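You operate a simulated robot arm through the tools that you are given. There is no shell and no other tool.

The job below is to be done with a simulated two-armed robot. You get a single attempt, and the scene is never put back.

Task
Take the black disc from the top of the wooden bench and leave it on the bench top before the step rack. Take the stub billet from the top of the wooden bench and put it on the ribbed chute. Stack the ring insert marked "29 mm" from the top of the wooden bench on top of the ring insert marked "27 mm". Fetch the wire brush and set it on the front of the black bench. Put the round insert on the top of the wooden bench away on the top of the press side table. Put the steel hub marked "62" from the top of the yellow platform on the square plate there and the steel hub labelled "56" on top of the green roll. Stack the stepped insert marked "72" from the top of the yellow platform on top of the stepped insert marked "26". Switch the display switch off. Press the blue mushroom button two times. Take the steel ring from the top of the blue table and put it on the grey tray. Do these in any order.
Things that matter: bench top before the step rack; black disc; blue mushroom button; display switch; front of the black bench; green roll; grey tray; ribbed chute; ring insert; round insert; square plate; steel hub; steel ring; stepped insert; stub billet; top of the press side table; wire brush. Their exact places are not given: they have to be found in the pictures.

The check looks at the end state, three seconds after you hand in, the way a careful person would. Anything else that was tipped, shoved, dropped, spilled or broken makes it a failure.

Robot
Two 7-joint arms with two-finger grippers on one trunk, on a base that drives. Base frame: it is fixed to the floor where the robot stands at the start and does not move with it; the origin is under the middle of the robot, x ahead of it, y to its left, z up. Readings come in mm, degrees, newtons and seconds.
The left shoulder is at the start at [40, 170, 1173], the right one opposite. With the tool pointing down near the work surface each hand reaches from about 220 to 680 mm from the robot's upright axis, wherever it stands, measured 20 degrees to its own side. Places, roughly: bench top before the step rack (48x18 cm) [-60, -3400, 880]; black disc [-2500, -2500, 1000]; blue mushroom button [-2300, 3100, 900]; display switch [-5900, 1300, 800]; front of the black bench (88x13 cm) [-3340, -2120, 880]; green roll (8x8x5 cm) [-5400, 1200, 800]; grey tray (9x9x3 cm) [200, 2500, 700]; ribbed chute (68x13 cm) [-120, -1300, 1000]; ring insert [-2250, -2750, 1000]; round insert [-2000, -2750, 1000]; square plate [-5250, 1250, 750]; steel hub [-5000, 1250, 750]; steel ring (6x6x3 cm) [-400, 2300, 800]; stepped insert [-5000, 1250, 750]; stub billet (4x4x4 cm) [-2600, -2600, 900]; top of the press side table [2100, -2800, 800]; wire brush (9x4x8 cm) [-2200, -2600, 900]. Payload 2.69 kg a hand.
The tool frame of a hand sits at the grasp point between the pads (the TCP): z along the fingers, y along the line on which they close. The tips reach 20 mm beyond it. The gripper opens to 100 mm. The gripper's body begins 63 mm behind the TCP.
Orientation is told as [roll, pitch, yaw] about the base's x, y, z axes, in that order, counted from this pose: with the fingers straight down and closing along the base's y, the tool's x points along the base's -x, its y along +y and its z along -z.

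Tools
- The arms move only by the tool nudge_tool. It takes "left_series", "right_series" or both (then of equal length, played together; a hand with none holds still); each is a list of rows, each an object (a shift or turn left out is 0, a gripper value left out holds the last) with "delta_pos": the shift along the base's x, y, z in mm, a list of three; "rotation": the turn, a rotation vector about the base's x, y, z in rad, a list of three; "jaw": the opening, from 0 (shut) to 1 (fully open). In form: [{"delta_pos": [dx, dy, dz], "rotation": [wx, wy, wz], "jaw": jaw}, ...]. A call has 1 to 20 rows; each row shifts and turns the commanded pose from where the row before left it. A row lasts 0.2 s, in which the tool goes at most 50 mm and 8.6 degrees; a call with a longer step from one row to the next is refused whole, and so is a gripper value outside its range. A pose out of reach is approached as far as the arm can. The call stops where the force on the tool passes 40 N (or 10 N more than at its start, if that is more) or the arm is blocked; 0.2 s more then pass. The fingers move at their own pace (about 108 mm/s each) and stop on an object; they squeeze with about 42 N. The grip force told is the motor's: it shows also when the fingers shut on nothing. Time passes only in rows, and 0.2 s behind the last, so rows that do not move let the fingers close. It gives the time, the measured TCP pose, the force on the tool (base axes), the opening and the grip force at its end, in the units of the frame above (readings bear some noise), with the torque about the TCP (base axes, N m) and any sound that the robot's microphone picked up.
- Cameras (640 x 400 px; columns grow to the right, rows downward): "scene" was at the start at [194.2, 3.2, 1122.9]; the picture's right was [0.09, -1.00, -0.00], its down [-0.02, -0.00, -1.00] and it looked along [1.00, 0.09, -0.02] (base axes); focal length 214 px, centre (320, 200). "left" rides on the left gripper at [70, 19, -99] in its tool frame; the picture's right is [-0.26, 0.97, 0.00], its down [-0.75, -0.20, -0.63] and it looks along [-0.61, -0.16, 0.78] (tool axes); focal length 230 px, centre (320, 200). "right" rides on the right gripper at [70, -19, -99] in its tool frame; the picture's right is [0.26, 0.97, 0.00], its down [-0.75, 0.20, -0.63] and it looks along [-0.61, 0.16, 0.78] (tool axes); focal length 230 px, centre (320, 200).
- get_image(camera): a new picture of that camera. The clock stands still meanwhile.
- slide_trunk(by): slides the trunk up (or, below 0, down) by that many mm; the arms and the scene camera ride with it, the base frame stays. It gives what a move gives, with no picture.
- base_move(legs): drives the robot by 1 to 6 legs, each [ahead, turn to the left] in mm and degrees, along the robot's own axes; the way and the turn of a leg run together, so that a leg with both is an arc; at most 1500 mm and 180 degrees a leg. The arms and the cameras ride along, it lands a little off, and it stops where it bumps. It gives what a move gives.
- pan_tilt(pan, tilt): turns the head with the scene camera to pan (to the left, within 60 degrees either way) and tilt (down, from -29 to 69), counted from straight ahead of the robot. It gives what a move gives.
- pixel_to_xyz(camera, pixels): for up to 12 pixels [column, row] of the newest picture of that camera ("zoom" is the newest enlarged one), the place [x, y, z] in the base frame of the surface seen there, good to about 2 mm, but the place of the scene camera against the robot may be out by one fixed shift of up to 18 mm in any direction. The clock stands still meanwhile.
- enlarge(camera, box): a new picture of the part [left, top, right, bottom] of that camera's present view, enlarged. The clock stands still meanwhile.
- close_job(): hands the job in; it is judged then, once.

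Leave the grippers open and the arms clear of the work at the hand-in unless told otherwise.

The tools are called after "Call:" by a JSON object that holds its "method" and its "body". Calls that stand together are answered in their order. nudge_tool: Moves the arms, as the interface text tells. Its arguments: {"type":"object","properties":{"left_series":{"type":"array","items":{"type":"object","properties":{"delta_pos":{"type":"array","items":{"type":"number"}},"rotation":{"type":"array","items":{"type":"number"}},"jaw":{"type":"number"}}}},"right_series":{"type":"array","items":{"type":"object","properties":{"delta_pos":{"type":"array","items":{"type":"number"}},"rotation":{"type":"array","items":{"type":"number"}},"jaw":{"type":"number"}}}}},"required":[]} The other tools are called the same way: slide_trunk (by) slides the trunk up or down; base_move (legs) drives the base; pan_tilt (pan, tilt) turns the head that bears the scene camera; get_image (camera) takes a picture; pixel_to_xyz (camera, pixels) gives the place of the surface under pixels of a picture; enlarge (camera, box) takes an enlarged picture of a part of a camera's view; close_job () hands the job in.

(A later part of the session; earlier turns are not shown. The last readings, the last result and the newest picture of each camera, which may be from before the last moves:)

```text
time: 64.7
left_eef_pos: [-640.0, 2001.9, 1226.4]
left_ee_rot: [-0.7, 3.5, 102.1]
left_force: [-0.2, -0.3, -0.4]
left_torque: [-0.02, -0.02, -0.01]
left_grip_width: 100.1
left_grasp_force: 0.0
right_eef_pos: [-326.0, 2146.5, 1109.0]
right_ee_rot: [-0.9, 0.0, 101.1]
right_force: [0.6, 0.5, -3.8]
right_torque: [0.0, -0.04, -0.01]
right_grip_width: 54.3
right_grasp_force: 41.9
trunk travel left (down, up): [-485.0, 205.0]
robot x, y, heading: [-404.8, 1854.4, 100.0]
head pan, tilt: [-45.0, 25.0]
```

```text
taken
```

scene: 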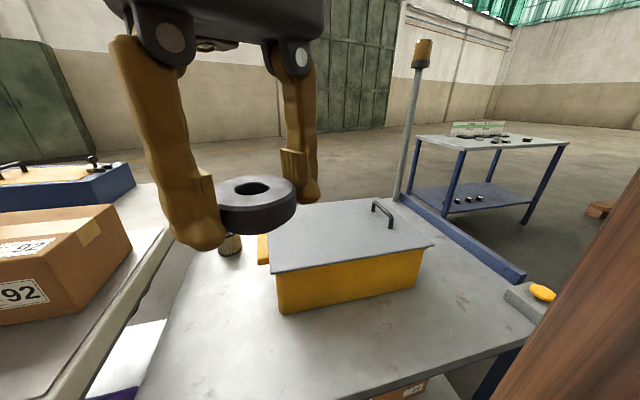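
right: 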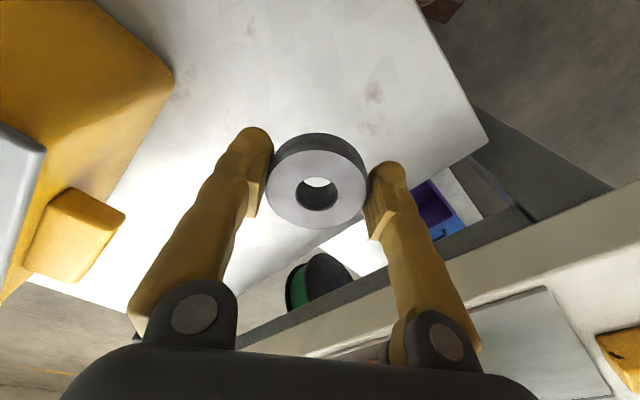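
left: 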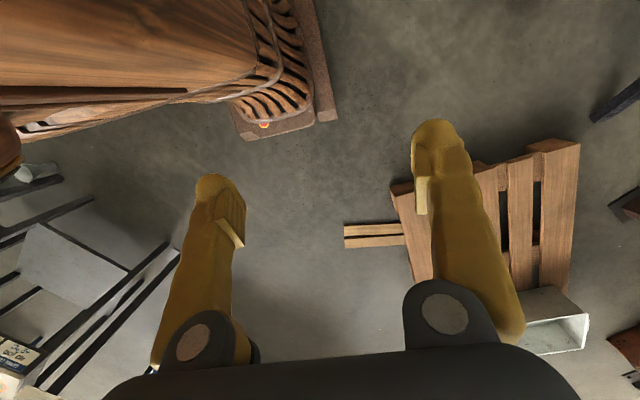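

I measure the second table's legs and the bin/blue ledge to see how wide the passage on the right is.

Call:
{"method": "pixel_to_xyz", "body": {"camera": "scene", "pixels": [[418, 140], [463, 150], [568, 144], [445, 208], [526, 222], [408, 185], [397, 198], [522, 278], [430, 245], [540, 290], [590, 215], [450, 300]]}}

```text
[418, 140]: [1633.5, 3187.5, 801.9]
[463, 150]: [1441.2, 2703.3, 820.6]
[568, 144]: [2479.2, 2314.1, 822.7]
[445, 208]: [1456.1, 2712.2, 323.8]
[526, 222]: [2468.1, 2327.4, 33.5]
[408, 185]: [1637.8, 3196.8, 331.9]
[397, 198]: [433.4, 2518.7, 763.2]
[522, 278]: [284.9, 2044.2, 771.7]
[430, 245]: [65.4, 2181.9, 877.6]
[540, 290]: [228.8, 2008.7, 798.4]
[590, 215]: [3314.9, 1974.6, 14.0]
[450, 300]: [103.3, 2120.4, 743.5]
```

There's about 1 m of free space right of the table. I'll raise the trunk, turn and drive to about (0, 1600) to look through the gap between the CALL corner and the refill post.

Call:
{"method": "slide_trunk", "body": {"by": 200}}

Call:
{"method": "base_move", "body": {"legs": [[0, -132], [472, 0], [0, 32]]}}

Call:
{"method": "pan_tilt", "body": {"pan": 0, "tilt": 35}}

Call:
{"method": "get_image", "body": {"camera": "scene"}}

```text
time: 66.9
left_eef_pos: [-641.0, 2004.5, 1426.6]
left_ee_rot: [-0.9, 3.8, 102.4]
left_force: [-0.5, -0.2, 0.3]
left_torque: [-0.01, 0.05, -0.02]
left_grip_width: 99.9
left_grasp_force: 0.0
right_eef_pos: [-323.6, 2147.2, 1309.0]
right_ee_rot: [-0.8, -0.1, 101.1]
right_force: [-0.7, -0.1, -2.7]
right_torque: [-0.05, 0.03, 0.02]
right_grip_width: 54.4
right_grasp_force: 42.0
trunk travel left (down, up): [-685.0, 5.0]
robot x, y, heading: [-406.8, 1852.3, 99.8]
head pan, tilt: [-45.0, 25.0]
```

```text
time: 76.9
left_eef_pos: [182.8, 1819.7, 1431.6]
left_ee_rot: [0.8, 2.8, 1.4]
left_force: [-0.8, 0.4, 0.1]
left_torque: [0.0, 0.0, 0.03]
left_grip_width: 100.1
left_grasp_force: 0.0
right_eef_pos: [271.5, 1481.3, 1308.9]
right_ee_rot: [-0.9, 0.1, 1.4]
right_force: [0.4, -0.1, -2.8]
right_torque: [-0.03, 0.01, 0.0]
right_grip_width: 53.9
right_grasp_force: 42.2
trunk travel left (down, up): [-685.0, 5.0]
robot x, y, heading: [-6.4, 1601.2, 0.3]
head pan, tilt: [-45.0, 25.0]
```

```text
time: 78.0
left_eef_pos: [171.9, 1816.2, 1435.4]
left_ee_rot: [-1.1, 4.7, 2.9]
left_force: [-0.4, 0.1, -0.7]
left_torque: [-0.03, 0.01, 0.03]
left_grip_width: 100.0
left_grasp_force: 0.1
right_eef_pos: [244.3, 1480.6, 1301.7]
right_ee_rot: [-0.9, 2.1, 1.4]
right_force: [0.0, 0.8, -3.8]
right_torque: [-0.03, 0.04, 0.01]
right_grip_width: 53.3
right_grasp_force: 42.4
trunk travel left (down, up): [-685.0, 5.0]
robot x, y, heading: [-7.3, 1601.9, 0.4]
head pan, tilt: [0.0, 35.0]
```

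```text
taken
```

scene: 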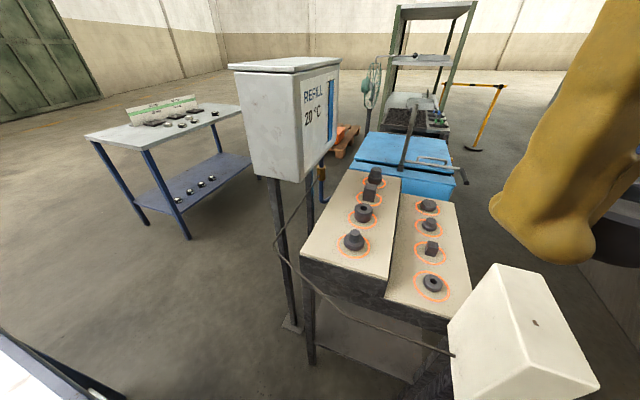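

I measure the sign post foot, the station leg, the cable and the table corner.

Call:
{"method": "pixel_to_xyz", "body": {"camera": "scene", "pixels": [[290, 326], [310, 360], [352, 328], [302, 258], [240, 150], [90, 385], [20, 350], [450, 355], [188, 235], [145, 222], [460, 330], [300, 300]]}}

Call:
{"method": "get_image", "body": {"camera": "right"}}

```text
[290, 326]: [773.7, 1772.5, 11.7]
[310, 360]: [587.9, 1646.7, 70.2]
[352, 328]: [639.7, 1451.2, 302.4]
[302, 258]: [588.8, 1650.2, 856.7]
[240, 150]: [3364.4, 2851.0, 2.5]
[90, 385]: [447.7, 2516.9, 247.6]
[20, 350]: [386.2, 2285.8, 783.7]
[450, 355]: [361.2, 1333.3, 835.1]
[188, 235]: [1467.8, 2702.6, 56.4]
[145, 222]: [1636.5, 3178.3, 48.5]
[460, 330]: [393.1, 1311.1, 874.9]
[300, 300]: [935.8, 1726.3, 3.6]
```

```text
taken
```

right: 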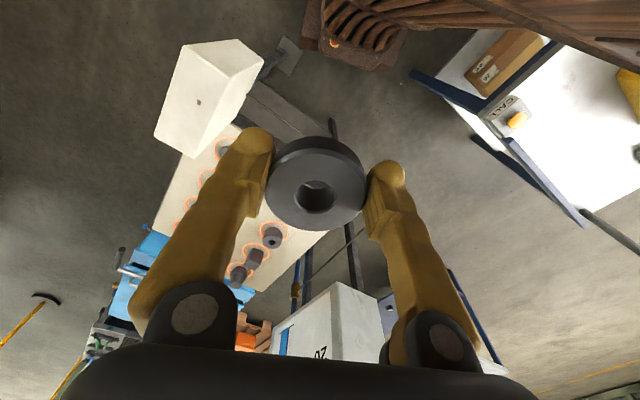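

The gap by the sign post (leg at (588,1647) vs table corner at (258,1949)) is too narrow for the base, so I'll reach the tray from behind the table later, after going along the bench. The ring is still held. I now drive west along the long bench toward the blue button.

Call:
{"method": "base_move", "body": {"legs": [[0, 164.6], [1200, 0], [0, -6.2], [900, 0]]}}

Call:
{"method": "pan_tilt", "body": {"pan": -35, "tilt": 30}}

Call:
{"method": "get_image", "body": {"camera": "scene"}}

```text
time: 79.0
left_eef_pos: [137.0, 1809.8, 1452.3]
left_ee_rot: [-2.9, 7.6, 4.8]
left_force: [-0.3, 0.3, 0.7]
left_torque: [0.0, -0.02, 0.0]
left_grip_width: 100.0
left_grasp_force: 0.1
right_eef_pos: [226.8, 1505.9, 1304.6]
right_ee_rot: [2.0, 0.9, 2.4]
right_force: [-1.6, 0.3, -3.9]
right_torque: [0.01, 0.04, 0.01]
right_grip_width: 53.2
right_grasp_force: 41.8
trunk travel left (down, up): [-685.0, 5.0]
robot x, y, heading: [-3.6, 1603.5, 1.2]
head pan, tilt: [0.0, 35.0]
stopped in leg 1: the robot was blocked; the commanded pose is now the measured one
```

```text
time: 80.0
left_eef_pos: [138.0, 1811.5, 1452.9]
left_ee_rot: [-2.6, 7.7, 4.7]
left_force: [0.0, -0.1, 0.6]
left_torque: [0.01, 0.0, 0.0]
left_grip_width: 99.8
left_grasp_force: 0.0
right_eef_pos: [229.1, 1505.4, 1304.4]
right_ee_rot: [1.8, 0.9, 2.5]
right_force: [-0.6, 0.3, -3.7]
right_torque: [-0.01, 0.0, 0.01]
right_grip_width: 53.1
right_grasp_force: 42.2
trunk travel left (down, up): [-685.0, 5.0]
robot x, y, heading: [-1.1, 1600.6, 1.1]
head pan, tilt: [-35.0, 30.0]
```

```text
taken
```

scene: 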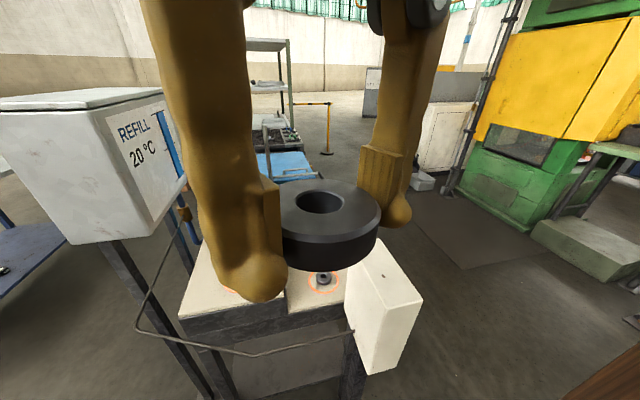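

The base stopped at once, and the right-hand view earlier showed the refill post's foot plate very near my base corner. I check this with the hand camera and a steep scene view.

Call:
{"method": "get_image", "body": {"camera": "right"}}

Call:
{"method": "pan_tilt", "body": {"pan": -40, "tilt": 69}}

Call:
{"method": "get_image", "body": {"camera": "scene"}}

Call:
{"method": "get_image", "body": {"camera": "left"}}

```text
taken
```

right: 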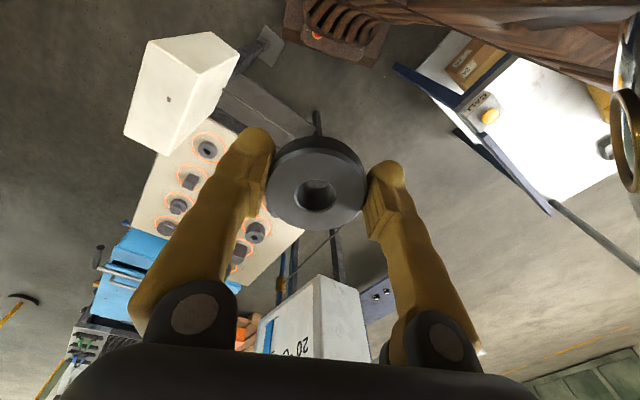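

```text
time: 81.0
left_eef_pos: [138.2, 1811.0, 1451.8]
left_ee_rot: [-2.7, 7.7, 4.8]
left_force: [-0.9, 0.9, 0.4]
left_torque: [-0.02, -0.01, 0.02]
left_grip_width: 99.9
left_grasp_force: 0.0
right_eef_pos: [229.1, 1505.6, 1305.7]
right_ee_rot: [1.8, 0.9, 2.5]
right_force: [0.1, 0.2, -4.0]
right_torque: [-0.01, 0.03, -0.01]
right_grip_width: 53.1
right_grasp_force: 41.6
trunk travel left (down, up): [-685.0, 5.0]
robot x, y, heading: [-4.6, 1602.0, 1.2]
head pan, tilt: [-40.0, 68.8]
```

```text
taken
```

scene: 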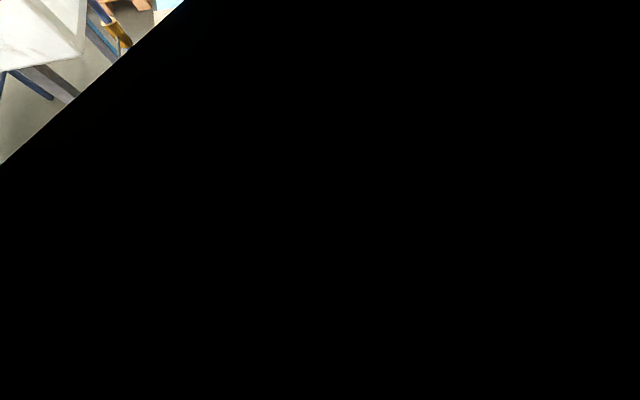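

```text
taken
```

left: 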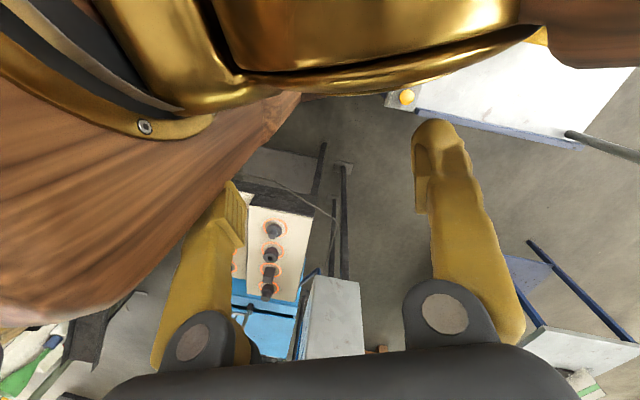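

The left hand is folded very near its own elbow; I'll move it further out. First I measure base corner vs. foot plate in the right view.

Call:
{"method": "pixel_to_xyz", "body": {"camera": "right", "pixels": [[264, 30], [272, 62], [280, 45], [290, 40], [300, 55], [330, 65], [375, 60], [390, 45], [400, 72], [256, 62], [390, 30]]}}

Call:
{"method": "nudge_tool", "body": {"left_series": [{"delta_pos": [40, 5, 0]}, {"delta_pos": [40, 5, 0]}, {"delta_pos": [40, 5, -5]}, {"delta_pos": [40, 0, -10], "rotation": [0.02, -0.06, -0.02]}, {"delta_pos": [40, 0, -10], "rotation": [0.02, -0.06, -0.02]}, {"delta_pos": [20, 0, -20]}, {"delta_pos": [0, 0, 0]}], "right_series": [{"delta_pos": [20, 0, 0]}, {"delta_pos": [20, 0, 0]}, {"delta_pos": [20, -5, 0]}, {"delta_pos": [20, -5, 0]}, {"delta_pos": [20, -5, 0]}, {"delta_pos": [0, 0, 0]}, {"delta_pos": [0, 0, 0]}]}}

```text
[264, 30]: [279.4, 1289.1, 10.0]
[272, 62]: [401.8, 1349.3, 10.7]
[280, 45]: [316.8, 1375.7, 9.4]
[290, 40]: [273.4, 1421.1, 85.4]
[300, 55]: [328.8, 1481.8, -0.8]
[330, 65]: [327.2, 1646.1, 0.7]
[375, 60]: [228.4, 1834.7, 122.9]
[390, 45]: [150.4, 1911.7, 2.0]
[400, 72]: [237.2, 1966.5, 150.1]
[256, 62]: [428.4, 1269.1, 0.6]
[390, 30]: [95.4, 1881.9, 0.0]
```

```text
time: 82.6
left_eef_pos: [350.3, 1831.0, 1401.7]
left_ee_rot: [1.1, -2.6, 1.3]
left_force: [-0.7, 0.9, 0.0]
left_torque: [-0.03, 0.01, 0.01]
left_grip_width: 99.6
left_grasp_force: 0.0
right_eef_pos: [313.2, 1476.0, 1306.8]
right_ee_rot: [-0.1, 0.5, 2.5]
right_force: [-0.2, 0.8, -4.3]
right_torque: [0.02, 0.04, 0.01]
right_grip_width: 53.2
right_grasp_force: 42.1
trunk travel left (down, up): [-685.0, 5.0]
robot x, y, heading: [-3.8, 1604.7, 0.9]
head pan, tilt: [-40.0, 68.8]
```

The base isn't actually touching (≈50 mm gap), so the block came from the folded left arm. With the hands out, I reverse 300 mm away from the post first, then turn and drive along the bench.

Call:
{"method": "base_move", "body": {"legs": [[-300, 0]]}}

Call:
{"method": "pan_tilt", "body": {"pan": 0, "tilt": 25}}

Call:
{"method": "base_move", "body": {"legs": [[0, 163], [900, 0]]}}

Call:
{"method": "get_image", "body": {"camera": "scene"}}

```text
time: 84.7
left_eef_pos: [47.9, 1825.8, 1401.3]
left_ee_rot: [1.2, -2.3, 1.5]
left_force: [0.3, 0.2, 0.5]
left_torque: [0.0, 0.01, 0.02]
left_grip_width: 100.1
left_grasp_force: 0.0
right_eef_pos: [11.9, 1469.8, 1307.5]
right_ee_rot: [-0.2, 0.4, 2.6]
right_force: [-0.3, -0.3, -3.3]
right_torque: [0.0, 0.03, -0.01]
right_grip_width: 53.0
right_grasp_force: 42.4
trunk travel left (down, up): [-685.0, 5.0]
robot x, y, heading: [-304.6, 1600.9, 1.1]
head pan, tilt: [-40.0, 68.8]
```

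```text
time: 85.8
left_eef_pos: [26.1, 1825.2, 1395.0]
left_ee_rot: [1.0, -1.2, 1.5]
left_force: [0.4, 1.0, -0.3]
left_torque: [-0.02, 0.01, -0.04]
left_grip_width: 100.0
left_grasp_force: 0.0
right_eef_pos: [-6.7, 1468.1, 1312.0]
right_ee_rot: [-0.2, -0.2, 2.7]
right_force: [-0.5, 0.3, -4.4]
right_torque: [0.01, 0.05, 0.01]
right_grip_width: 53.1
right_grasp_force: 42.2
trunk travel left (down, up): [-685.0, 5.0]
robot x, y, heading: [-306.7, 1598.3, 0.9]
head pan, tilt: [0.0, 25.0]
```

```text
time: 86.7
left_eef_pos: [-37.7, 1830.8, 1365.2]
left_ee_rot: [1.2, 5.8, 2.3]
left_force: [-0.5, -0.9, -0.5]
left_torque: [-0.01, -0.02, 0.05]
left_grip_width: 99.9
left_grasp_force: 0.1
right_eef_pos: [-52.5, 1472.0, 1312.6]
right_ee_rot: [0.0, -0.4, 3.6]
right_force: [-0.4, 0.2, -3.3]
right_torque: [0.0, 0.03, -0.02]
right_grip_width: 52.7
right_grasp_force: 41.7
trunk travel left (down, up): [-685.0, 5.0]
robot x, y, heading: [-307.4, 1597.4, 2.1]
head pan, tilt: [0.0, 25.0]
stopped in leg 1: the robot was blocked; the commanded pose is now the measured one
```

```text
taken
```

scene: 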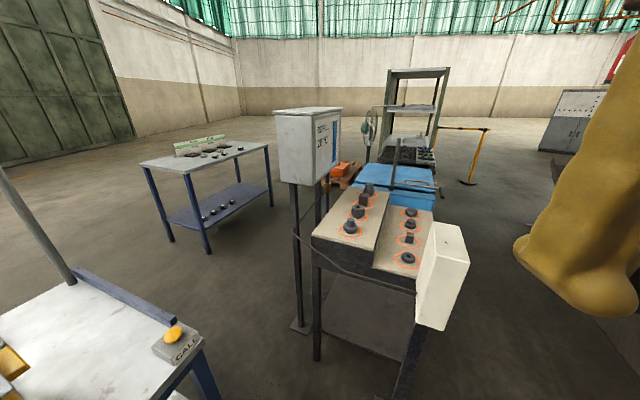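

Blocked again with nothing touching; it seems to happen right after a head move following a drive. I'll re-seat both arms with a nudge, then turn immediately.

Call:
{"method": "nudge_tool", "body": {"left_series": [{"delta_pos": [20, 0, 5], "rotation": [0, -0.05, 0]}, {"delta_pos": [20, 0, 5], "rotation": [0, -0.05, 0]}, {"delta_pos": [20, 0, 5]}, {"delta_pos": [0, 0, 0]}, {"delta_pos": [0, 0, 0]}], "right_series": [{"delta_pos": [20, 0, 0]}, {"delta_pos": [20, 0, 0]}, {"delta_pos": [0, 0, 0]}, {"delta_pos": [0, 0, 0]}, {"delta_pos": [0, 0, 0]}]}}

Call:
{"method": "base_move", "body": {"legs": [[0, 161]]}}

```text
time: 87.9
left_eef_pos: [30.8, 1828.9, 1397.2]
left_ee_rot: [0.9, -3.9, 2.4]
left_force: [-0.7, 0.6, -0.5]
left_torque: [-0.01, 0.04, 0.0]
left_grip_width: 100.2
left_grasp_force: 0.0
right_eef_pos: [-7.6, 1469.2, 1318.7]
right_ee_rot: [-0.2, -2.1, 3.6]
right_force: [-0.4, -0.4, -4.0]
right_torque: [-0.01, 0.05, -0.02]
right_grip_width: 52.8
right_grasp_force: 41.8
trunk travel left (down, up): [-685.0, 5.0]
robot x, y, heading: [-305.3, 1600.6, 2.0]
head pan, tilt: [0.0, 25.0]
```

```text
time: 95.1
left_eef_pos: [-702.0, 1488.5, 1392.9]
left_ee_rot: [0.9, -3.0, 163.5]
left_force: [-0.4, -0.6, 0.7]
left_torque: [0.0, 0.0, 0.02]
left_grip_width: 100.1
left_grasp_force: 0.0
right_eef_pos: [-550.1, 1815.9, 1318.7]
right_ee_rot: [-0.2, -2.1, 164.6]
right_force: [0.5, -0.6, -3.8]
right_torque: [-0.03, -0.01, 0.03]
right_grip_width: 52.8
right_grasp_force: 41.9
trunk travel left (down, up): [-685.0, 5.0]
robot x, y, heading: [-302.7, 1610.0, 163.1]
head pan, tilt: [0.0, 25.0]
```

That works: a nudge before driving clears the block. Now I drive along the bench.

Call:
{"method": "base_move", "body": {"legs": [[900, 0], [0, -4], [700, 0]]}}

Call:
{"method": "pan_tilt", "body": {"pan": -30, "tilt": 30}}

Call:
{"method": "get_image", "body": {"camera": "scene"}}

Call:
{"method": "get_image", "body": {"camera": "right"}}

```text
time: 95.8
left_eef_pos: [-625.7, 1459.5, 1355.8]
left_ee_rot: [0.8, 5.4, 163.1]
left_force: [-0.3, -0.2, -0.5]
left_torque: [0.05, 0.0, 0.03]
left_grip_width: 100.0
left_grasp_force: 0.0
right_eef_pos: [-498.9, 1781.7, 1309.3]
right_ee_rot: [1.0, 0.5, 164.7]
right_force: [-0.7, 0.0, -3.5]
right_torque: [0.03, -0.03, -0.04]
right_grip_width: 52.8
right_grasp_force: 42.1
trunk travel left (down, up): [-685.0, 5.0]
robot x, y, heading: [-303.2, 1610.4, 163.1]
head pan, tilt: [0.0, 25.0]
stopped in leg 1: the robot was blocked; the commanded pose is now the measured one
```

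```text
time: 96.8
left_eef_pos: [-628.0, 1462.9, 1357.1]
left_ee_rot: [0.9, 5.3, 163.2]
left_force: [-0.4, 0.2, 0.2]
left_torque: [0.01, -0.01, 0.0]
left_grip_width: 100.0
left_grasp_force: 0.1
right_eef_pos: [-499.7, 1785.5, 1308.1]
right_ee_rot: [1.2, 0.6, 164.7]
right_force: [-0.2, -0.4, -3.6]
right_torque: [-0.04, -0.07, 0.0]
right_grip_width: 52.9
right_grasp_force: 41.8
trunk travel left (down, up): [-685.0, 5.0]
robot x, y, heading: [-307.6, 1613.1, 163.2]
head pan, tilt: [-30.0, 30.0]
```

```text
taken
```

scene: 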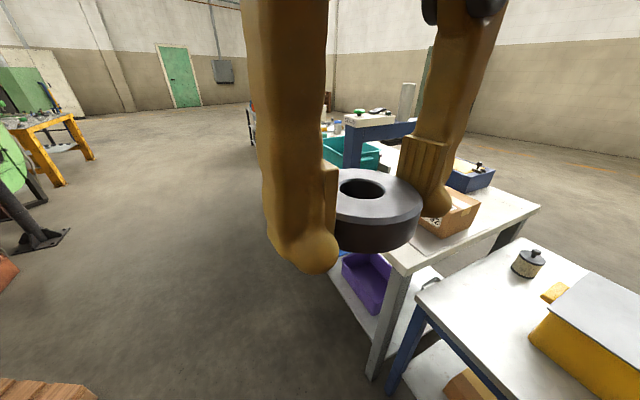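

```text
taken
```

right: 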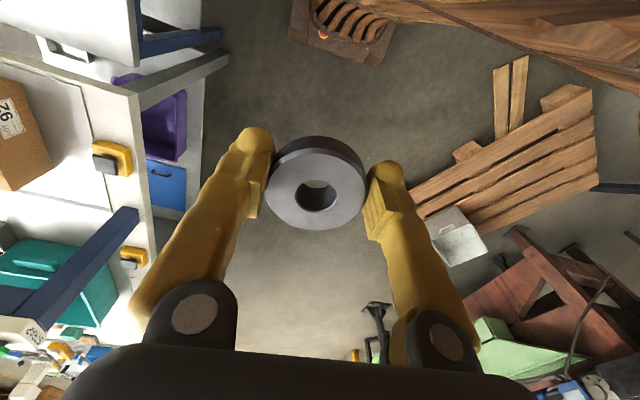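

Still blocked with hands near shoulder height; that posture seems awkward. I'll lower both hands ~220 mm relative to the shoulders (to z≈1130) and straighten them, then try again.

Call:
{"method": "nudge_tool", "body": {"left_series": [{"delta_pos": [-10, 3, -40], "rotation": [0.012, 0.04, 0]}, {"delta_pos": [-10, 3, -40], "rotation": [0.012, 0.04, 0]}, {"delta_pos": [-10, 3, -40]}, {"delta_pos": [-10, 3, -40]}, {"delta_pos": [0, 0, -40]}, {"delta_pos": [0, 0, -20]}, {"delta_pos": [0, 0, 0]}], "right_series": [{"delta_pos": [-20, 6, -30]}, {"delta_pos": [-20, 6, -30]}, {"delta_pos": [-20, 6, -30]}, {"delta_pos": [-20, 6, -30]}, {"delta_pos": [0, 0, -30]}, {"delta_pos": [0, 0, -30]}, {"delta_pos": [0, 0, 0]}]}}

Call:
{"method": "base_move", "body": {"legs": [[900, 0]]}}

```text
time: 98.4
left_eef_pos: [-675.3, 1476.9, 1153.9]
left_ee_rot: [1.0, -4.0, 163.2]
left_force: [0.7, 0.0, -0.2]
left_torque: [0.04, 0.03, 0.01]
left_grip_width: 100.1
left_grasp_force: 0.0
right_eef_pos: [-565.3, 1819.5, 1135.0]
right_ee_rot: [0.3, -0.5, 163.9]
right_force: [1.4, -0.6, -3.0]
right_torque: [-0.02, -0.02, -0.04]
right_grip_width: 52.8
right_grasp_force: 42.5
trunk travel left (down, up): [-685.0, 5.0]
robot x, y, heading: [-309.2, 1611.7, 163.5]
head pan, tilt: [-30.0, 30.0]
```

```text
time: 103.1
left_eef_pos: [-1542.8, 1734.3, 1154.8]
left_ee_rot: [0.9, -3.9, 163.6]
left_force: [0.3, -0.2, 0.9]
left_torque: [0.0, 0.02, 0.03]
left_grip_width: 100.0
left_grasp_force: 0.1
right_eef_pos: [-1433.6, 2077.5, 1133.5]
right_ee_rot: [0.1, -0.2, 164.2]
right_force: [0.0, -1.3, -4.3]
right_torque: [0.02, 0.01, -0.01]
right_grip_width: 52.8
right_grasp_force: 42.5
trunk travel left (down, up): [-685.0, 5.0]
robot x, y, heading: [-1177.4, 1870.1, 163.4]
head pan, tilt: [-30.0, 30.0]
```

Works with no drift. Continuing along the bench.

Call:
{"method": "base_move", "body": {"legs": [[0, -4], [600, 0]]}}

Call:
{"method": "get_image", "body": {"camera": "scene"}}

```text
time: 104.0
left_eef_pos: [-1541.0, 1751.6, 1175.7]
left_ee_rot: [0.8, -12.6, 160.4]
left_force: [-0.3, 0.4, -0.1]
left_torque: [-0.05, 0.06, -0.01]
left_grip_width: 100.3
left_grasp_force: 0.1
right_eef_pos: [-1372.6, 2078.6, 1149.4]
right_ee_rot: [3.6, -1.5, 156.8]
right_force: [1.0, 0.4, -3.0]
right_torque: [-0.04, 0.05, 0.01]
right_grip_width: 52.7
right_grasp_force: 42.1
trunk travel left (down, up): [-685.0, 5.0]
robot x, y, heading: [-1173.1, 1872.7, 161.8]
head pan, tilt: [-30.0, 30.0]
stopped in leg 1: the robot was blocked; the commanded pose is now the measured one
```

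```text
taken
```

scene: 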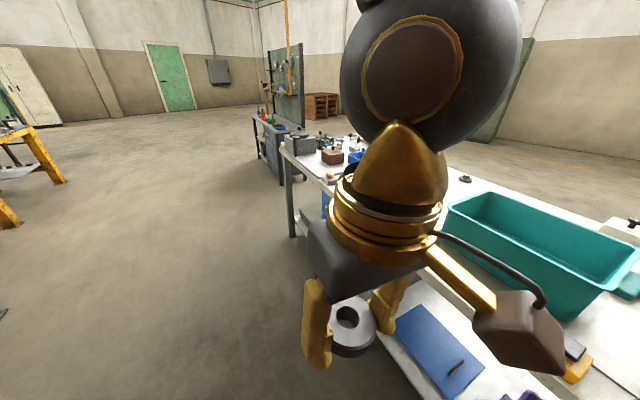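

Consecutive drives without an arm nudge in between are what trips it, so I'll nudge before each drive. Re-seat the hands now, then go on with all legs in one call.

Call:
{"method": "nudge_tool", "body": {"left_series": [{"delta_pos": [0, 0, -10], "rotation": [-0.025, -0.069, 0]}, {"delta_pos": [0, 0, -10], "rotation": [-0.025, -0.069, 0]}, {"delta_pos": [0, 0, 0], "rotation": [-0.025, -0.069, 0]}, {"delta_pos": [0, 0, 0]}], "right_series": [{"delta_pos": [-20, 8, -5], "rotation": [0.03, -0.013, 0.035]}, {"delta_pos": [-20, 8, -5], "rotation": [0.03, -0.013, 0.035]}, {"delta_pos": [-10, 0, 0]}, {"delta_pos": [0, 0, 0]}]}}

Call:
{"method": "base_move", "body": {"legs": [[0, -1], [550, 0]]}}

Call:
{"method": "nudge_tool", "body": {"left_series": [{"delta_pos": [0, 0, 0]}, {"delta_pos": [0, 0, 0]}], "right_series": [{"delta_pos": [0, 0, 0]}, {"delta_pos": [0, 0, 0]}]}}

Call:
{"method": "get_image", "body": {"camera": "scene"}}

```text
time: 105.0
left_eef_pos: [-1508.6, 1733.8, 1153.9]
left_ee_rot: [1.4, 4.4, 161.5]
left_force: [-0.1, 0.3, -0.8]
left_torque: [0.0, 0.02, 0.0]
left_grip_width: 100.0
left_grasp_force: 0.1
right_eef_pos: [-1431.7, 2092.3, 1144.9]
right_ee_rot: [0.0, -2.4, 161.2]
right_force: [0.5, -0.3, -3.3]
right_torque: [-0.03, -0.03, 0.0]
right_grip_width: 52.8
right_grasp_force: 41.9
trunk travel left (down, up): [-685.0, 5.0]
robot x, y, heading: [-1177.9, 1870.4, 161.6]
head pan, tilt: [-30.0, 30.0]
```

```text
time: 108.5
left_eef_pos: [-2035.3, 1924.9, 1153.3]
left_ee_rot: [1.4, 4.3, 160.2]
left_force: [-0.1, -0.4, -0.9]
left_torque: [0.01, -0.02, -0.02]
left_grip_width: 99.9
left_grasp_force: 0.0
right_eef_pos: [-1947.4, 2281.3, 1141.5]
right_ee_rot: [0.0, -1.6, 159.9]
right_force: [0.0, -0.4, -3.7]
right_torque: [0.02, -0.06, 0.02]
right_grip_width: 52.6
right_grasp_force: 42.4
trunk travel left (down, up): [-685.0, 5.0]
robot x, y, heading: [-1693.8, 2054.9, 160.4]
head pan, tilt: [-30.0, 30.0]
```

```text
time: 109.1
left_eef_pos: [-2021.5, 1918.9, 1158.3]
left_ee_rot: [1.5, 3.4, 160.4]
left_force: [0.0, -0.5, 0.3]
left_torque: [-0.01, -0.01, 0.0]
left_grip_width: 100.2
left_grasp_force: 0.1
right_eef_pos: [-1933.4, 2277.6, 1147.7]
right_ee_rot: [1.0, -2.3, 158.5]
right_force: [0.2, -0.8, -3.6]
right_torque: [-0.02, -0.07, 0.01]
right_grip_width: 52.9
right_grasp_force: 42.1
trunk travel left (down, up): [-685.0, 5.0]
robot x, y, heading: [-1695.2, 2056.5, 160.6]
head pan, tilt: [-30.0, 30.0]
```

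```text
taken
```

scene: 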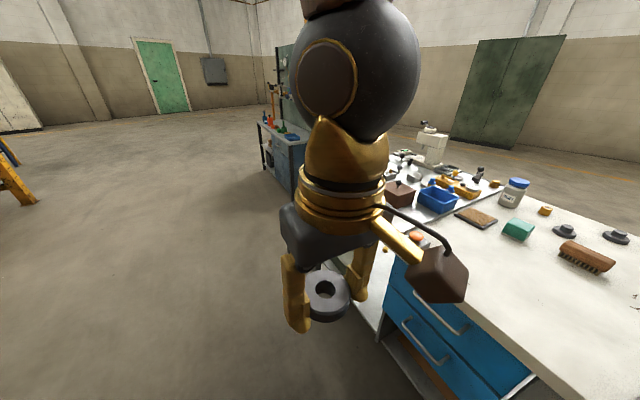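

The bench here carries small parts. I turn right to face the bench and find the blue mushroom button.

Call:
{"method": "nudge_tool", "body": {"left_series": [{"delta_pos": [0, 0, 0]}, {"delta_pos": [0, 0, 0]}], "right_series": [{"delta_pos": [0, 0, 0]}, {"delta_pos": [0, 0, 0]}]}}

Call:
{"method": "base_move", "body": {"legs": [[0, -72]]}}

Call:
{"method": "pan_tilt", "body": {"pan": 0, "tilt": 30}}

Call:
{"method": "get_image", "body": {"camera": "scene"}}

```text
time: 109.7
left_eef_pos: [-2019.6, 1919.4, 1159.6]
left_ee_rot: [1.6, 3.3, 160.3]
left_force: [-0.6, -0.1, -0.2]
left_torque: [-0.02, 0.01, -0.02]
left_grip_width: 100.2
left_grasp_force: 0.1
right_eef_pos: [-1933.9, 2277.2, 1148.9]
right_ee_rot: [1.1, -2.6, 158.6]
right_force: [-0.7, 1.1, -4.1]
right_torque: [-0.03, -0.04, 0.04]
right_grip_width: 52.6
right_grasp_force: 42.2
trunk travel left (down, up): [-685.0, 5.0]
robot x, y, heading: [-1694.4, 2057.5, 160.3]
head pan, tilt: [-30.0, 30.0]
```

```text
time: 113.3
left_eef_pos: [-1929.0, 2321.5, 1159.4]
left_ee_rot: [1.5, 3.5, 88.9]
left_force: [0.5, -0.3, 0.2]
left_torque: [0.02, 0.0, -0.01]
left_grip_width: 99.9
left_grasp_force: 0.1
right_eef_pos: [-1561.7, 2350.6, 1148.1]
right_ee_rot: [0.6, -2.6, 87.8]
right_force: [-0.6, -0.3, -3.8]
right_torque: [-0.02, 0.03, 0.0]
right_grip_width: 53.0
right_grasp_force: 42.3
trunk travel left (down, up): [-685.0, 5.0]
robot x, y, heading: [-1702.7, 2058.9, 89.0]
head pan, tilt: [-30.0, 30.0]
```

```text
time: 114.2
left_eef_pos: [-1927.7, 2328.0, 1161.4]
left_ee_rot: [1.1, -0.3, 88.5]
left_force: [-0.6, 0.5, -0.2]
left_torque: [-0.01, 0.01, -0.04]
left_grip_width: 100.1
left_grasp_force: 0.0
right_eef_pos: [-1562.6, 2335.7, 1155.2]
right_ee_rot: [1.3, -3.5, 86.8]
right_force: [-0.5, 0.2, -3.9]
right_torque: [-0.05, 0.01, 0.03]
right_grip_width: 52.6
right_grasp_force: 42.4
trunk travel left (down, up): [-685.0, 5.0]
robot x, y, heading: [-1705.9, 2058.2, 88.8]
head pan, tilt: [0.0, 30.0]
```

```text
taken
```

scene: 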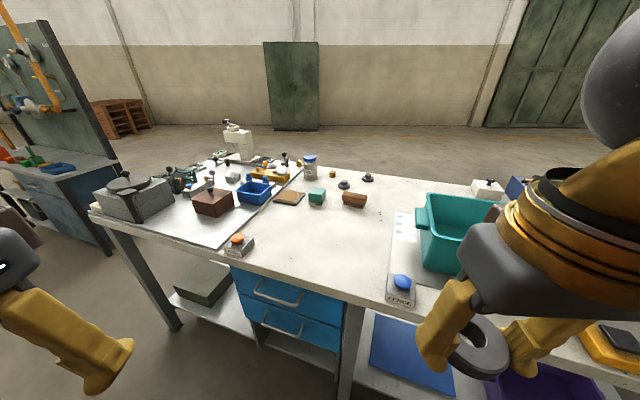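

A blue-capped box is at (402,282), an orange-capped at (237,240). I measure and enlarge.

Call:
{"method": "pixel_to_xyz", "body": {"camera": "scene", "pixels": [[402, 282], [237, 240], [300, 270], [100, 212], [400, 300], [310, 158], [235, 140], [120, 190], [15, 190], [90, 165]]}}

Call:
{"method": "enlarge", "body": {"camera": "scene", "box": [0, 110, 220, 250]}}

Call:
{"method": "enlarge", "body": {"camera": "scene", "box": [200, 130, 440, 310]}}

```text
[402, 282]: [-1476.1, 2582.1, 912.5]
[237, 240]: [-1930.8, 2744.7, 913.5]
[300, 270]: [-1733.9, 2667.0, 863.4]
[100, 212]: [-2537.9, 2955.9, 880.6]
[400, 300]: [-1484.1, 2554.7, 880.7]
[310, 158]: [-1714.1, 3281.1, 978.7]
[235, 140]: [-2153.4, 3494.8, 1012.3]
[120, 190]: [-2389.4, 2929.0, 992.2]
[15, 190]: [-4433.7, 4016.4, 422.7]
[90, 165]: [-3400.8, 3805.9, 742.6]
```

```text
2.86 times, centred on (110, 180) of scene
```

zoom: 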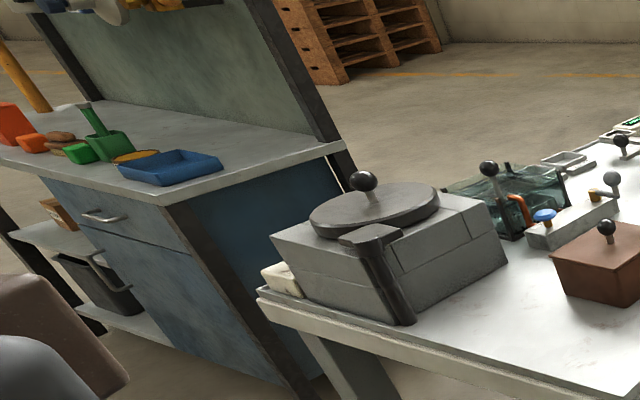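

```text
2.22 times, centred on (320, 220) of scene
```

zoom: 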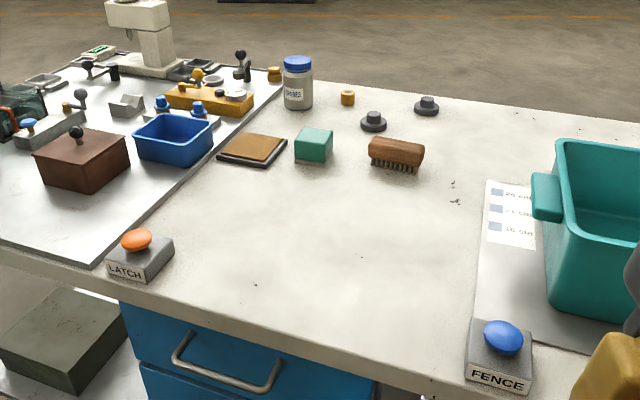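

Rough place [-2300, 3100, 900] doesn't fit the FENCE button (-1476, 2582); there are small blue caps further left: zoom1 (543,215) and zoom2 (162,105),(197,107). I measure those.

Call:
{"method": "pixel_to_xyz", "body": {"camera": "scene", "pixels": [[188, 185], [189, 184], [249, 177], [264, 178], [190, 191], [213, 178]]}}

Call:
{"method": "enlarge", "body": {"camera": "scene", "box": [150, 140, 290, 230]}}

```text
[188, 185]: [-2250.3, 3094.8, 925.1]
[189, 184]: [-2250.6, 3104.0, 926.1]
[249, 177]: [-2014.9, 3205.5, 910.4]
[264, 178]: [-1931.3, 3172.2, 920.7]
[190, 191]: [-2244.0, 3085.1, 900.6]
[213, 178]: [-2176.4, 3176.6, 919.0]
```

```text
4.44 times, centred on (220, 185) of scene
```

zoom: 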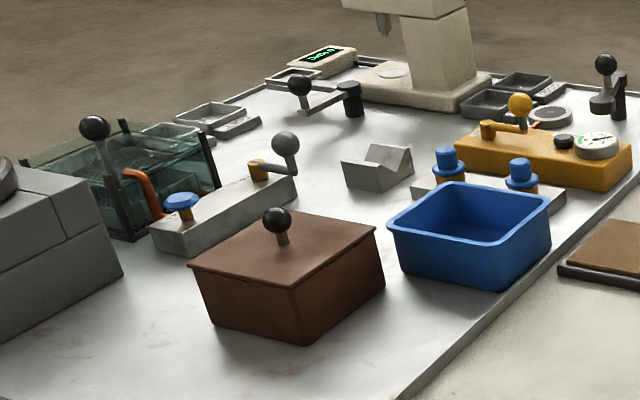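

The blue mushroom cap on the grey block at (-2250, 3098, z≈926) fits the given place. I drive to about (-2304, 2521) facing the bench (heading ≈70°), to press with the empty left hand.

Call:
{"method": "nudge_tool", "body": {"left_series": [{"delta_pos": [0, 0, 0]}, {"delta_pos": [0, 0, 0]}], "right_series": [{"delta_pos": [0, 0, 0]}, {"delta_pos": [0, 0, 0]}]}}

Call:
{"method": "base_move", "body": {"legs": [[0, 53.4], [756, 0], [0, -72.5]]}}

Call:
{"method": "nudge_tool", "body": {"left_series": [{"delta_pos": [0, 0, 0], "jaw": 0}, {"delta_pos": [0, 0, 0]}, {"delta_pos": [0, 0, 0]}], "right_series": [{"delta_pos": [0, 0, 0]}, {"delta_pos": [0, 0, 0]}, {"delta_pos": [0, 0, 0]}]}}

Call:
{"method": "get_image", "body": {"camera": "scene"}}

Call:
{"method": "get_image", "body": {"camera": "left"}}

```text
time: 115.0
left_eef_pos: [-1920.8, 2345.3, 1165.0]
left_ee_rot: [0.7, -5.6, 88.0]
left_force: [0.3, -0.9, -0.4]
left_torque: [0.02, 0.03, 0.02]
left_grip_width: 99.8
left_grasp_force: 0.1
right_eef_pos: [-1561.4, 2317.5, 1161.0]
right_ee_rot: [2.3, -4.3, 85.4]
right_force: [0.6, -0.1, -2.7]
right_torque: [0.01, -0.02, 0.03]
right_grip_width: 52.7
right_grasp_force: 42.2
trunk travel left (down, up): [-685.0, 5.0]
robot x, y, heading: [-1701.8, 2060.1, 89.1]
head pan, tilt: [0.0, 30.0]
stopped in row 2 (left hand): the arm was blocked; the commanded pose is now the measured one
```

```text
time: 124.8
left_eef_pos: [-2418.9, 2863.1, 1163.3]
left_ee_rot: [1.3, -1.6, 68.7]
left_force: [0.3, 0.3, 0.4]
left_torque: [0.01, 0.0, 0.01]
left_grip_width: 99.9
left_grasp_force: 0.0
right_eef_pos: [-2082.1, 2730.2, 1161.9]
right_ee_rot: [1.8, -4.7, 66.6]
right_force: [0.2, -0.5, -3.5]
right_torque: [0.0, 0.01, -0.01]
right_grip_width: 53.1
right_grasp_force: 42.6
trunk travel left (down, up): [-685.0, 5.0]
robot x, y, heading: [-2308.2, 2533.1, 69.3]
head pan, tilt: [0.0, 30.0]
```

```text
time: 125.8
left_eef_pos: [-2392.4, 2892.2, 1172.7]
left_ee_rot: [-0.1, -11.9, 67.4]
left_force: [-0.2, -1.2, -0.4]
left_torque: [0.0, 0.0, 0.02]
left_grip_width: 0.1
left_grasp_force: 29.7
right_eef_pos: [-2098.2, 2765.4, 1175.9]
right_ee_rot: [7.5, -13.3, 63.9]
right_force: [-0.7, 0.2, -3.5]
right_torque: [-0.03, 0.01, 0.0]
right_grip_width: 52.5
right_grasp_force: 42.1
trunk travel left (down, up): [-685.0, 5.0]
robot x, y, heading: [-2310.8, 2533.7, 69.1]
head pan, tilt: [0.0, 30.0]
stopped in row 3 (left hand): the arm was blocked; the commanded pose is now the measured one
```

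```text
taken
```

scene: 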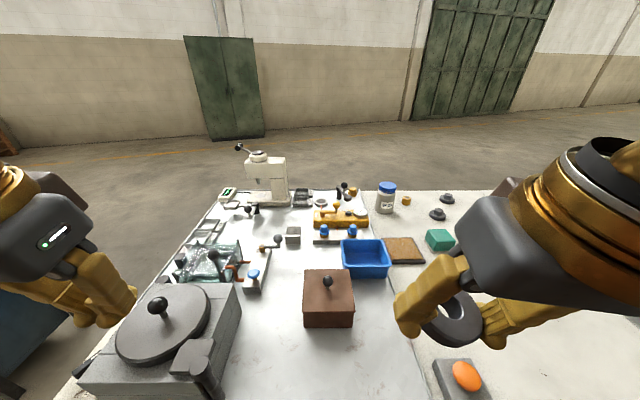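

```text
taken
```

left: 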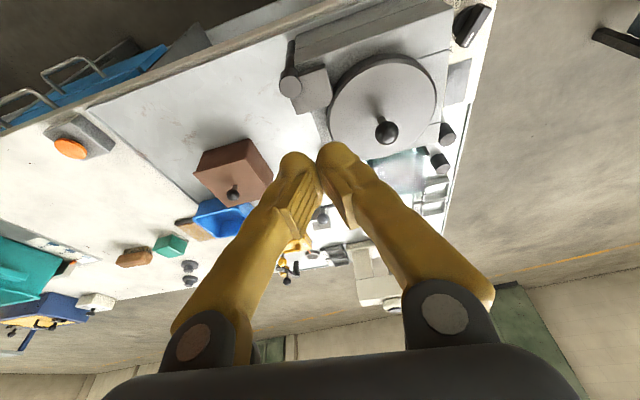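

The left arm reported blocked though it was holding still; the arms seem to drift after a drive. I let them hold for a bit and read whether they settle.

Call:
{"method": "nudge_tool", "body": {"left_series": [{"delta_pos": [0, 0, 0]}, {"delta_pos": [0, 0, 0]}, {"delta_pos": [0, 0, 0]}, {"delta_pos": [0, 0, 0]}], "right_series": [{"delta_pos": [0, 0, 0]}, {"delta_pos": [0, 0, 0]}, {"delta_pos": [0, 0, 0]}, {"delta_pos": [0, 0, 0]}]}}

Call:
{"method": "nudge_tool", "body": {"left_series": [{"delta_pos": [0, 0, 0]}, {"delta_pos": [0, 0, 0]}, {"delta_pos": [0, 0, 0]}, {"delta_pos": [0, 0, 0]}], "right_series": [{"delta_pos": [0, 0, 0]}, {"delta_pos": [0, 0, 0]}, {"delta_pos": [0, 0, 0]}, {"delta_pos": [0, 0, 0]}]}}

```text
time: 127.0
left_eef_pos: [-2377.9, 2905.9, 1179.1]
left_ee_rot: [-1.0, -17.0, 66.6]
left_force: [-0.1, 0.1, 0.2]
left_torque: [-0.01, 0.01, 0.0]
left_grip_width: 0.3
left_grasp_force: 28.5
right_eef_pos: [-2109.1, 2784.3, 1188.5]
right_ee_rot: [11.0, -17.4, 62.4]
right_force: [0.8, -0.9, -3.2]
right_torque: [-0.01, -0.01, -0.02]
right_grip_width: 52.5
right_grasp_force: 42.1
trunk travel left (down, up): [-685.0, 5.0]
robot x, y, heading: [-2309.0, 2533.6, 69.2]
head pan, tilt: [0.0, 30.0]
stopped in row 4 (left hand): the arm was blocked; the commanded pose is now the measured one
```

```text
time: 128.2
left_eef_pos: [-2365.3, 2920.8, 1189.0]
left_ee_rot: [-2.7, -21.9, 67.5]
left_force: [1.5, -0.9, -0.7]
left_torque: [0.02, 0.0, 0.02]
left_grip_width: 0.0
left_grasp_force: 29.3
right_eef_pos: [-2122.0, 2801.4, 1198.5]
right_ee_rot: [14.5, -21.3, 60.6]
right_force: [0.2, -0.4, -3.5]
right_torque: [-0.05, -0.03, 0.02]
right_grip_width: 52.8
right_grasp_force: 42.3
trunk travel left (down, up): [-685.0, 5.0]
robot x, y, heading: [-2313.8, 2534.2, 68.9]
head pan, tilt: [0.0, 30.0]
stopped in row 4 (left hand): the arm was blocked; the commanded pose is now the measured one
```

The arms drift steadily outward in this folded posture. I move both hands to a more extended, lower-stress pose (forward, straightened) and see if they hold.

Call:
{"method": "nudge_tool", "body": {"left_series": [{"delta_pos": [5, 25, 0], "rotation": [-0.08, 0.033, 0]}, {"delta_pos": [5, 25, 0], "rotation": [-0.08, 0.033, 0]}, {"delta_pos": [5, 25, 0], "rotation": [-0.08, 0.033, 0]}, {"delta_pos": [0, 20, 0], "rotation": [-0.08, 0.033, 0]}, {"delta_pos": [0, 0, 0]}, {"delta_pos": [0, 0, 0]}], "right_series": [{"delta_pos": [18, 16, 0], "rotation": [-0.088, -0.004, 0.01]}, {"delta_pos": [18, 16, 0], "rotation": [-0.088, -0.004, 0.01]}, {"delta_pos": [18, 16, 0], "rotation": [-0.088, -0.004, 0.01]}, {"delta_pos": [18, 16, 0], "rotation": [-0.088, -0.004, 0.01]}, {"delta_pos": [10, 10, 0], "rotation": [-0.08, -0.004, 0.01]}, {"delta_pos": [0, 0, 0]}]}}

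Call:
{"method": "nudge_tool", "body": {"left_series": [{"delta_pos": [0, 0, 0]}, {"delta_pos": [0, 0, 0]}, {"delta_pos": [0, 0, 0]}, {"delta_pos": [0, 0, 0]}], "right_series": [{"delta_pos": [0, 0, 0]}, {"delta_pos": [0, 0, 0]}, {"delta_pos": [0, 0, 0]}, {"delta_pos": [0, 0, 0]}]}}

```text
time: 129.6
left_eef_pos: [-2372.2, 2984.7, 1184.8]
left_ee_rot: [-1.2, 2.1, 66.8]
left_force: [-0.1, -0.1, -0.6]
left_torque: [0.0, -0.01, 0.0]
left_grip_width: 0.4
left_grasp_force: 29.7
right_eef_pos: [-2035.2, 2839.5, 1192.4]
right_ee_rot: [-0.6, 3.9, 66.9]
right_force: [0.9, 0.1, -4.5]
right_torque: [-0.05, 0.01, -0.01]
right_grip_width: 52.5
right_grasp_force: 41.1
trunk travel left (down, up): [-685.0, 5.0]
robot x, y, heading: [-2311.6, 2534.7, 69.2]
head pan, tilt: [0.0, 30.0]
```

```text
time: 130.6
left_eef_pos: [-2371.7, 2985.0, 1184.1]
left_ee_rot: [-1.2, 2.2, 66.8]
left_force: [-0.1, 1.0, 0.2]
left_torque: [0.0, 0.02, -0.02]
left_grip_width: 0.0
left_grasp_force: 29.5
right_eef_pos: [-2034.8, 2840.9, 1191.7]
right_ee_rot: [-0.5, 3.8, 67.1]
right_force: [-1.2, -0.1, -3.2]
right_torque: [-0.02, 0.02, 0.0]
right_grip_width: 52.9
right_grasp_force: 41.8
trunk travel left (down, up): [-685.0, 5.0]
robot x, y, heading: [-2308.9, 2535.8, 69.0]
head pan, tilt: [0.0, 30.0]
```

Stable now. I look with the left hand camera for the blue cap.

Call:
{"method": "get_image", "body": {"camera": "left"}}

Call:
{"method": "enlarge", "body": {"camera": "scene", "box": [180, 220, 340, 320]}}

```text
taken
```

left: 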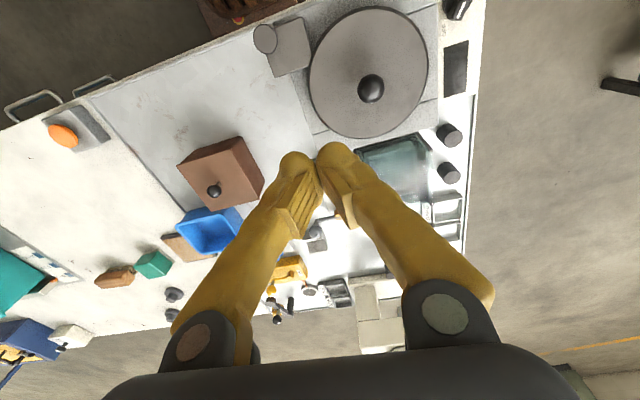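

```text
4.00 times, centred on (260, 270) of scene
```

zoom: 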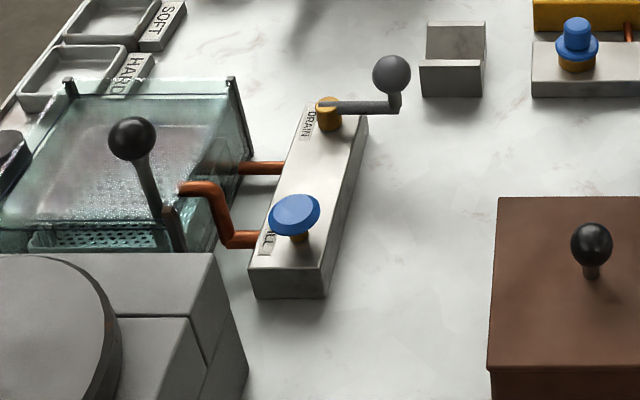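

The block is labelled FILL/DRAIN; the blue mushroom cap at zoom (294,213) is at the given place. I measure it in the zoom and the surroundings' heights.

Call:
{"method": "pixel_to_xyz", "body": {"camera": "zoom", "pixels": [[294, 212], [272, 215], [316, 210], [294, 200], [294, 228], [390, 75], [130, 138], [290, 270], [592, 245], [40, 330]]}}

Call:
{"method": "pixel_to_xyz", "body": {"camera": "left", "pixels": [[371, 88], [316, 232], [213, 190], [340, 100], [400, 165], [250, 110], [440, 240]]}}

Call:
{"method": "pixel_to_xyz", "body": {"camera": "scene", "pixels": [[157, 307], [327, 283], [253, 273], [278, 239]]}}

```text
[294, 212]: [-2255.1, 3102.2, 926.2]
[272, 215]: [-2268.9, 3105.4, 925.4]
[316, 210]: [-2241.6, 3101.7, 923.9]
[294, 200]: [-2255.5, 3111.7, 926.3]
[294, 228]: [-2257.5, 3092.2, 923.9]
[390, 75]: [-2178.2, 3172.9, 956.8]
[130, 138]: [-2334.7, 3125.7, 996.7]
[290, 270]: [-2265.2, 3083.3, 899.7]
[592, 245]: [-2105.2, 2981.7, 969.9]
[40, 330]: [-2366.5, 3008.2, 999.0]
```

```text
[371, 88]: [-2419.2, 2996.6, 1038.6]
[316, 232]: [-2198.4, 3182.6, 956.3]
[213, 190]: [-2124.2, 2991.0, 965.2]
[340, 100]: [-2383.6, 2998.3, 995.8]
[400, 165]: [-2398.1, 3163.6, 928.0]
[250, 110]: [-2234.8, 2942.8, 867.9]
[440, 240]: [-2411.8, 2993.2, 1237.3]
```

```text
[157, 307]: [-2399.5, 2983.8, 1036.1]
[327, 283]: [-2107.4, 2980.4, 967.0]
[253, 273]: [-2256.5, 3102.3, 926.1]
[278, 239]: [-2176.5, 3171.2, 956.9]
```

Hand-camera vs scene differ by about (-20, +12, 0) mm, so the cap is at ≈(-2275, 3114, 926). I move the closed left fingers above it, staying at z≥1100 first.

Call:
{"method": "nudge_tool", "body": {"left_series": [{"delta_pos": [24, 32, -10], "rotation": [0.017, -0.007, 0]}, {"delta_pos": [24, 32, -15], "rotation": [0.017, -0.007, 0]}, {"delta_pos": [24, 32, -20]}, {"delta_pos": [25, 33, -20]}, {"delta_pos": [0, 0, -20]}, {"delta_pos": [0, 0, -20]}, {"delta_pos": [0, 0, 0]}]}}

Call:
{"method": "get_image", "body": {"camera": "left"}}

Call:
{"method": "enlarge", "body": {"camera": "scene", "box": [160, 180, 360, 320]}}

```text
time: 131.8
left_eef_pos: [-2280.9, 3095.8, 1112.6]
left_ee_rot: [-1.0, -1.1, 66.9]
left_force: [-0.1, -1.1, 0.7]
left_torque: [0.09, -0.01, 0.03]
left_grip_width: 0.1
left_grasp_force: 29.8
right_eef_pos: [-2043.1, 2818.5, 1199.8]
right_ee_rot: [-0.6, 2.7, 66.9]
right_force: [0.7, -1.2, -3.1]
right_torque: [0.04, -0.01, 0.02]
right_grip_width: 52.6
right_grasp_force: 41.5
trunk travel left (down, up): [-685.0, 5.0]
robot x, y, heading: [-2313.3, 2534.4, 69.3]
head pan, tilt: [0.0, 30.0]
stopped in row 6 (left hand): the arm was blocked; the commanded pose is now the measured one
```

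```text
taken
```

left: 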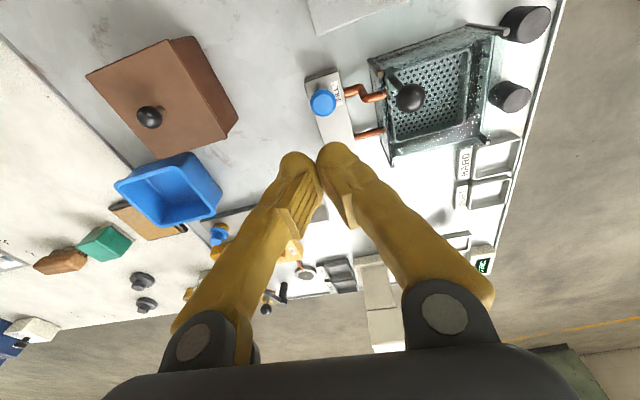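

```text
2.86 times, centred on (260, 250) of scene
```

zoom: 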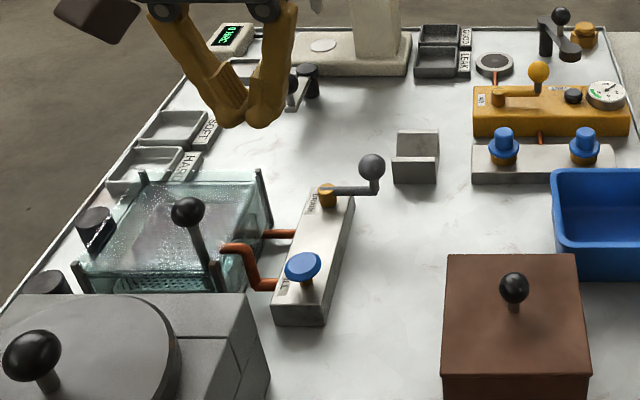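

The left arm lagged and stopped early (z 1112), and the right hand shifted by 22 mm too. I send a small gentle nudge and re-read.

Call:
{"method": "nudge_tool", "body": {"left_series": [{"delta_pos": [0, 2, -2]}, {"delta_pos": [0, 2, -2]}, {"delta_pos": [0, 2, -2]}, {"delta_pos": [0, 2, -2]}]}}

Call:
{"method": "nudge_tool", "body": {"left_series": [{"delta_pos": [0, 2, -2]}, {"delta_pos": [0, 2, -2]}, {"delta_pos": [0, 2, -2]}, {"delta_pos": [0, 0, -2]}], "right_series": [{"delta_pos": [0, 0, -2]}, {"delta_pos": [0, 0, -2]}, {"delta_pos": [0, 0, -2]}, {"delta_pos": [0, 0, -2]}]}}

```text
time: 132.2
left_eef_pos: [-2286.5, 3083.4, 1118.8]
left_ee_rot: [-1.0, -1.8, 66.9]
left_force: [0.3, -0.4, -0.3]
left_torque: [-0.01, 0.03, -0.03]
left_grip_width: 0.1
left_grasp_force: 29.7
right_eef_pos: [-2048.1, 2804.0, 1203.8]
right_ee_rot: [-0.5, 1.9, 67.1]
right_force: [0.7, 0.7, -3.4]
right_torque: [0.0, 0.0, 0.0]
right_grip_width: 52.7
right_grasp_force: 41.9
trunk travel left (down, up): [-685.0, 5.0]
robot x, y, heading: [-2311.1, 2534.8, 69.6]
head pan, tilt: [0.0, 30.0]
stopped in row 1 (left hand): the arm was blocked; the commanded pose is now the measured one
```

```text
time: 133.2
left_eef_pos: [-2287.0, 3091.6, 1109.9]
left_ee_rot: [-1.1, -1.7, 66.8]
left_force: [0.8, 0.8, -0.5]
left_torque: [-0.02, 0.0, -0.02]
left_grip_width: 0.3
left_grasp_force: 30.1
right_eef_pos: [-2046.4, 2805.6, 1194.6]
right_ee_rot: [-0.7, 1.8, 67.0]
right_force: [0.1, 0.8, -2.7]
right_torque: [-0.02, 0.03, 0.02]
right_grip_width: 52.8
right_grasp_force: 42.3
trunk travel left (down, up): [-685.0, 5.0]
robot x, y, heading: [-2309.2, 2535.1, 69.3]
head pan, tilt: [0.0, 30.0]
```

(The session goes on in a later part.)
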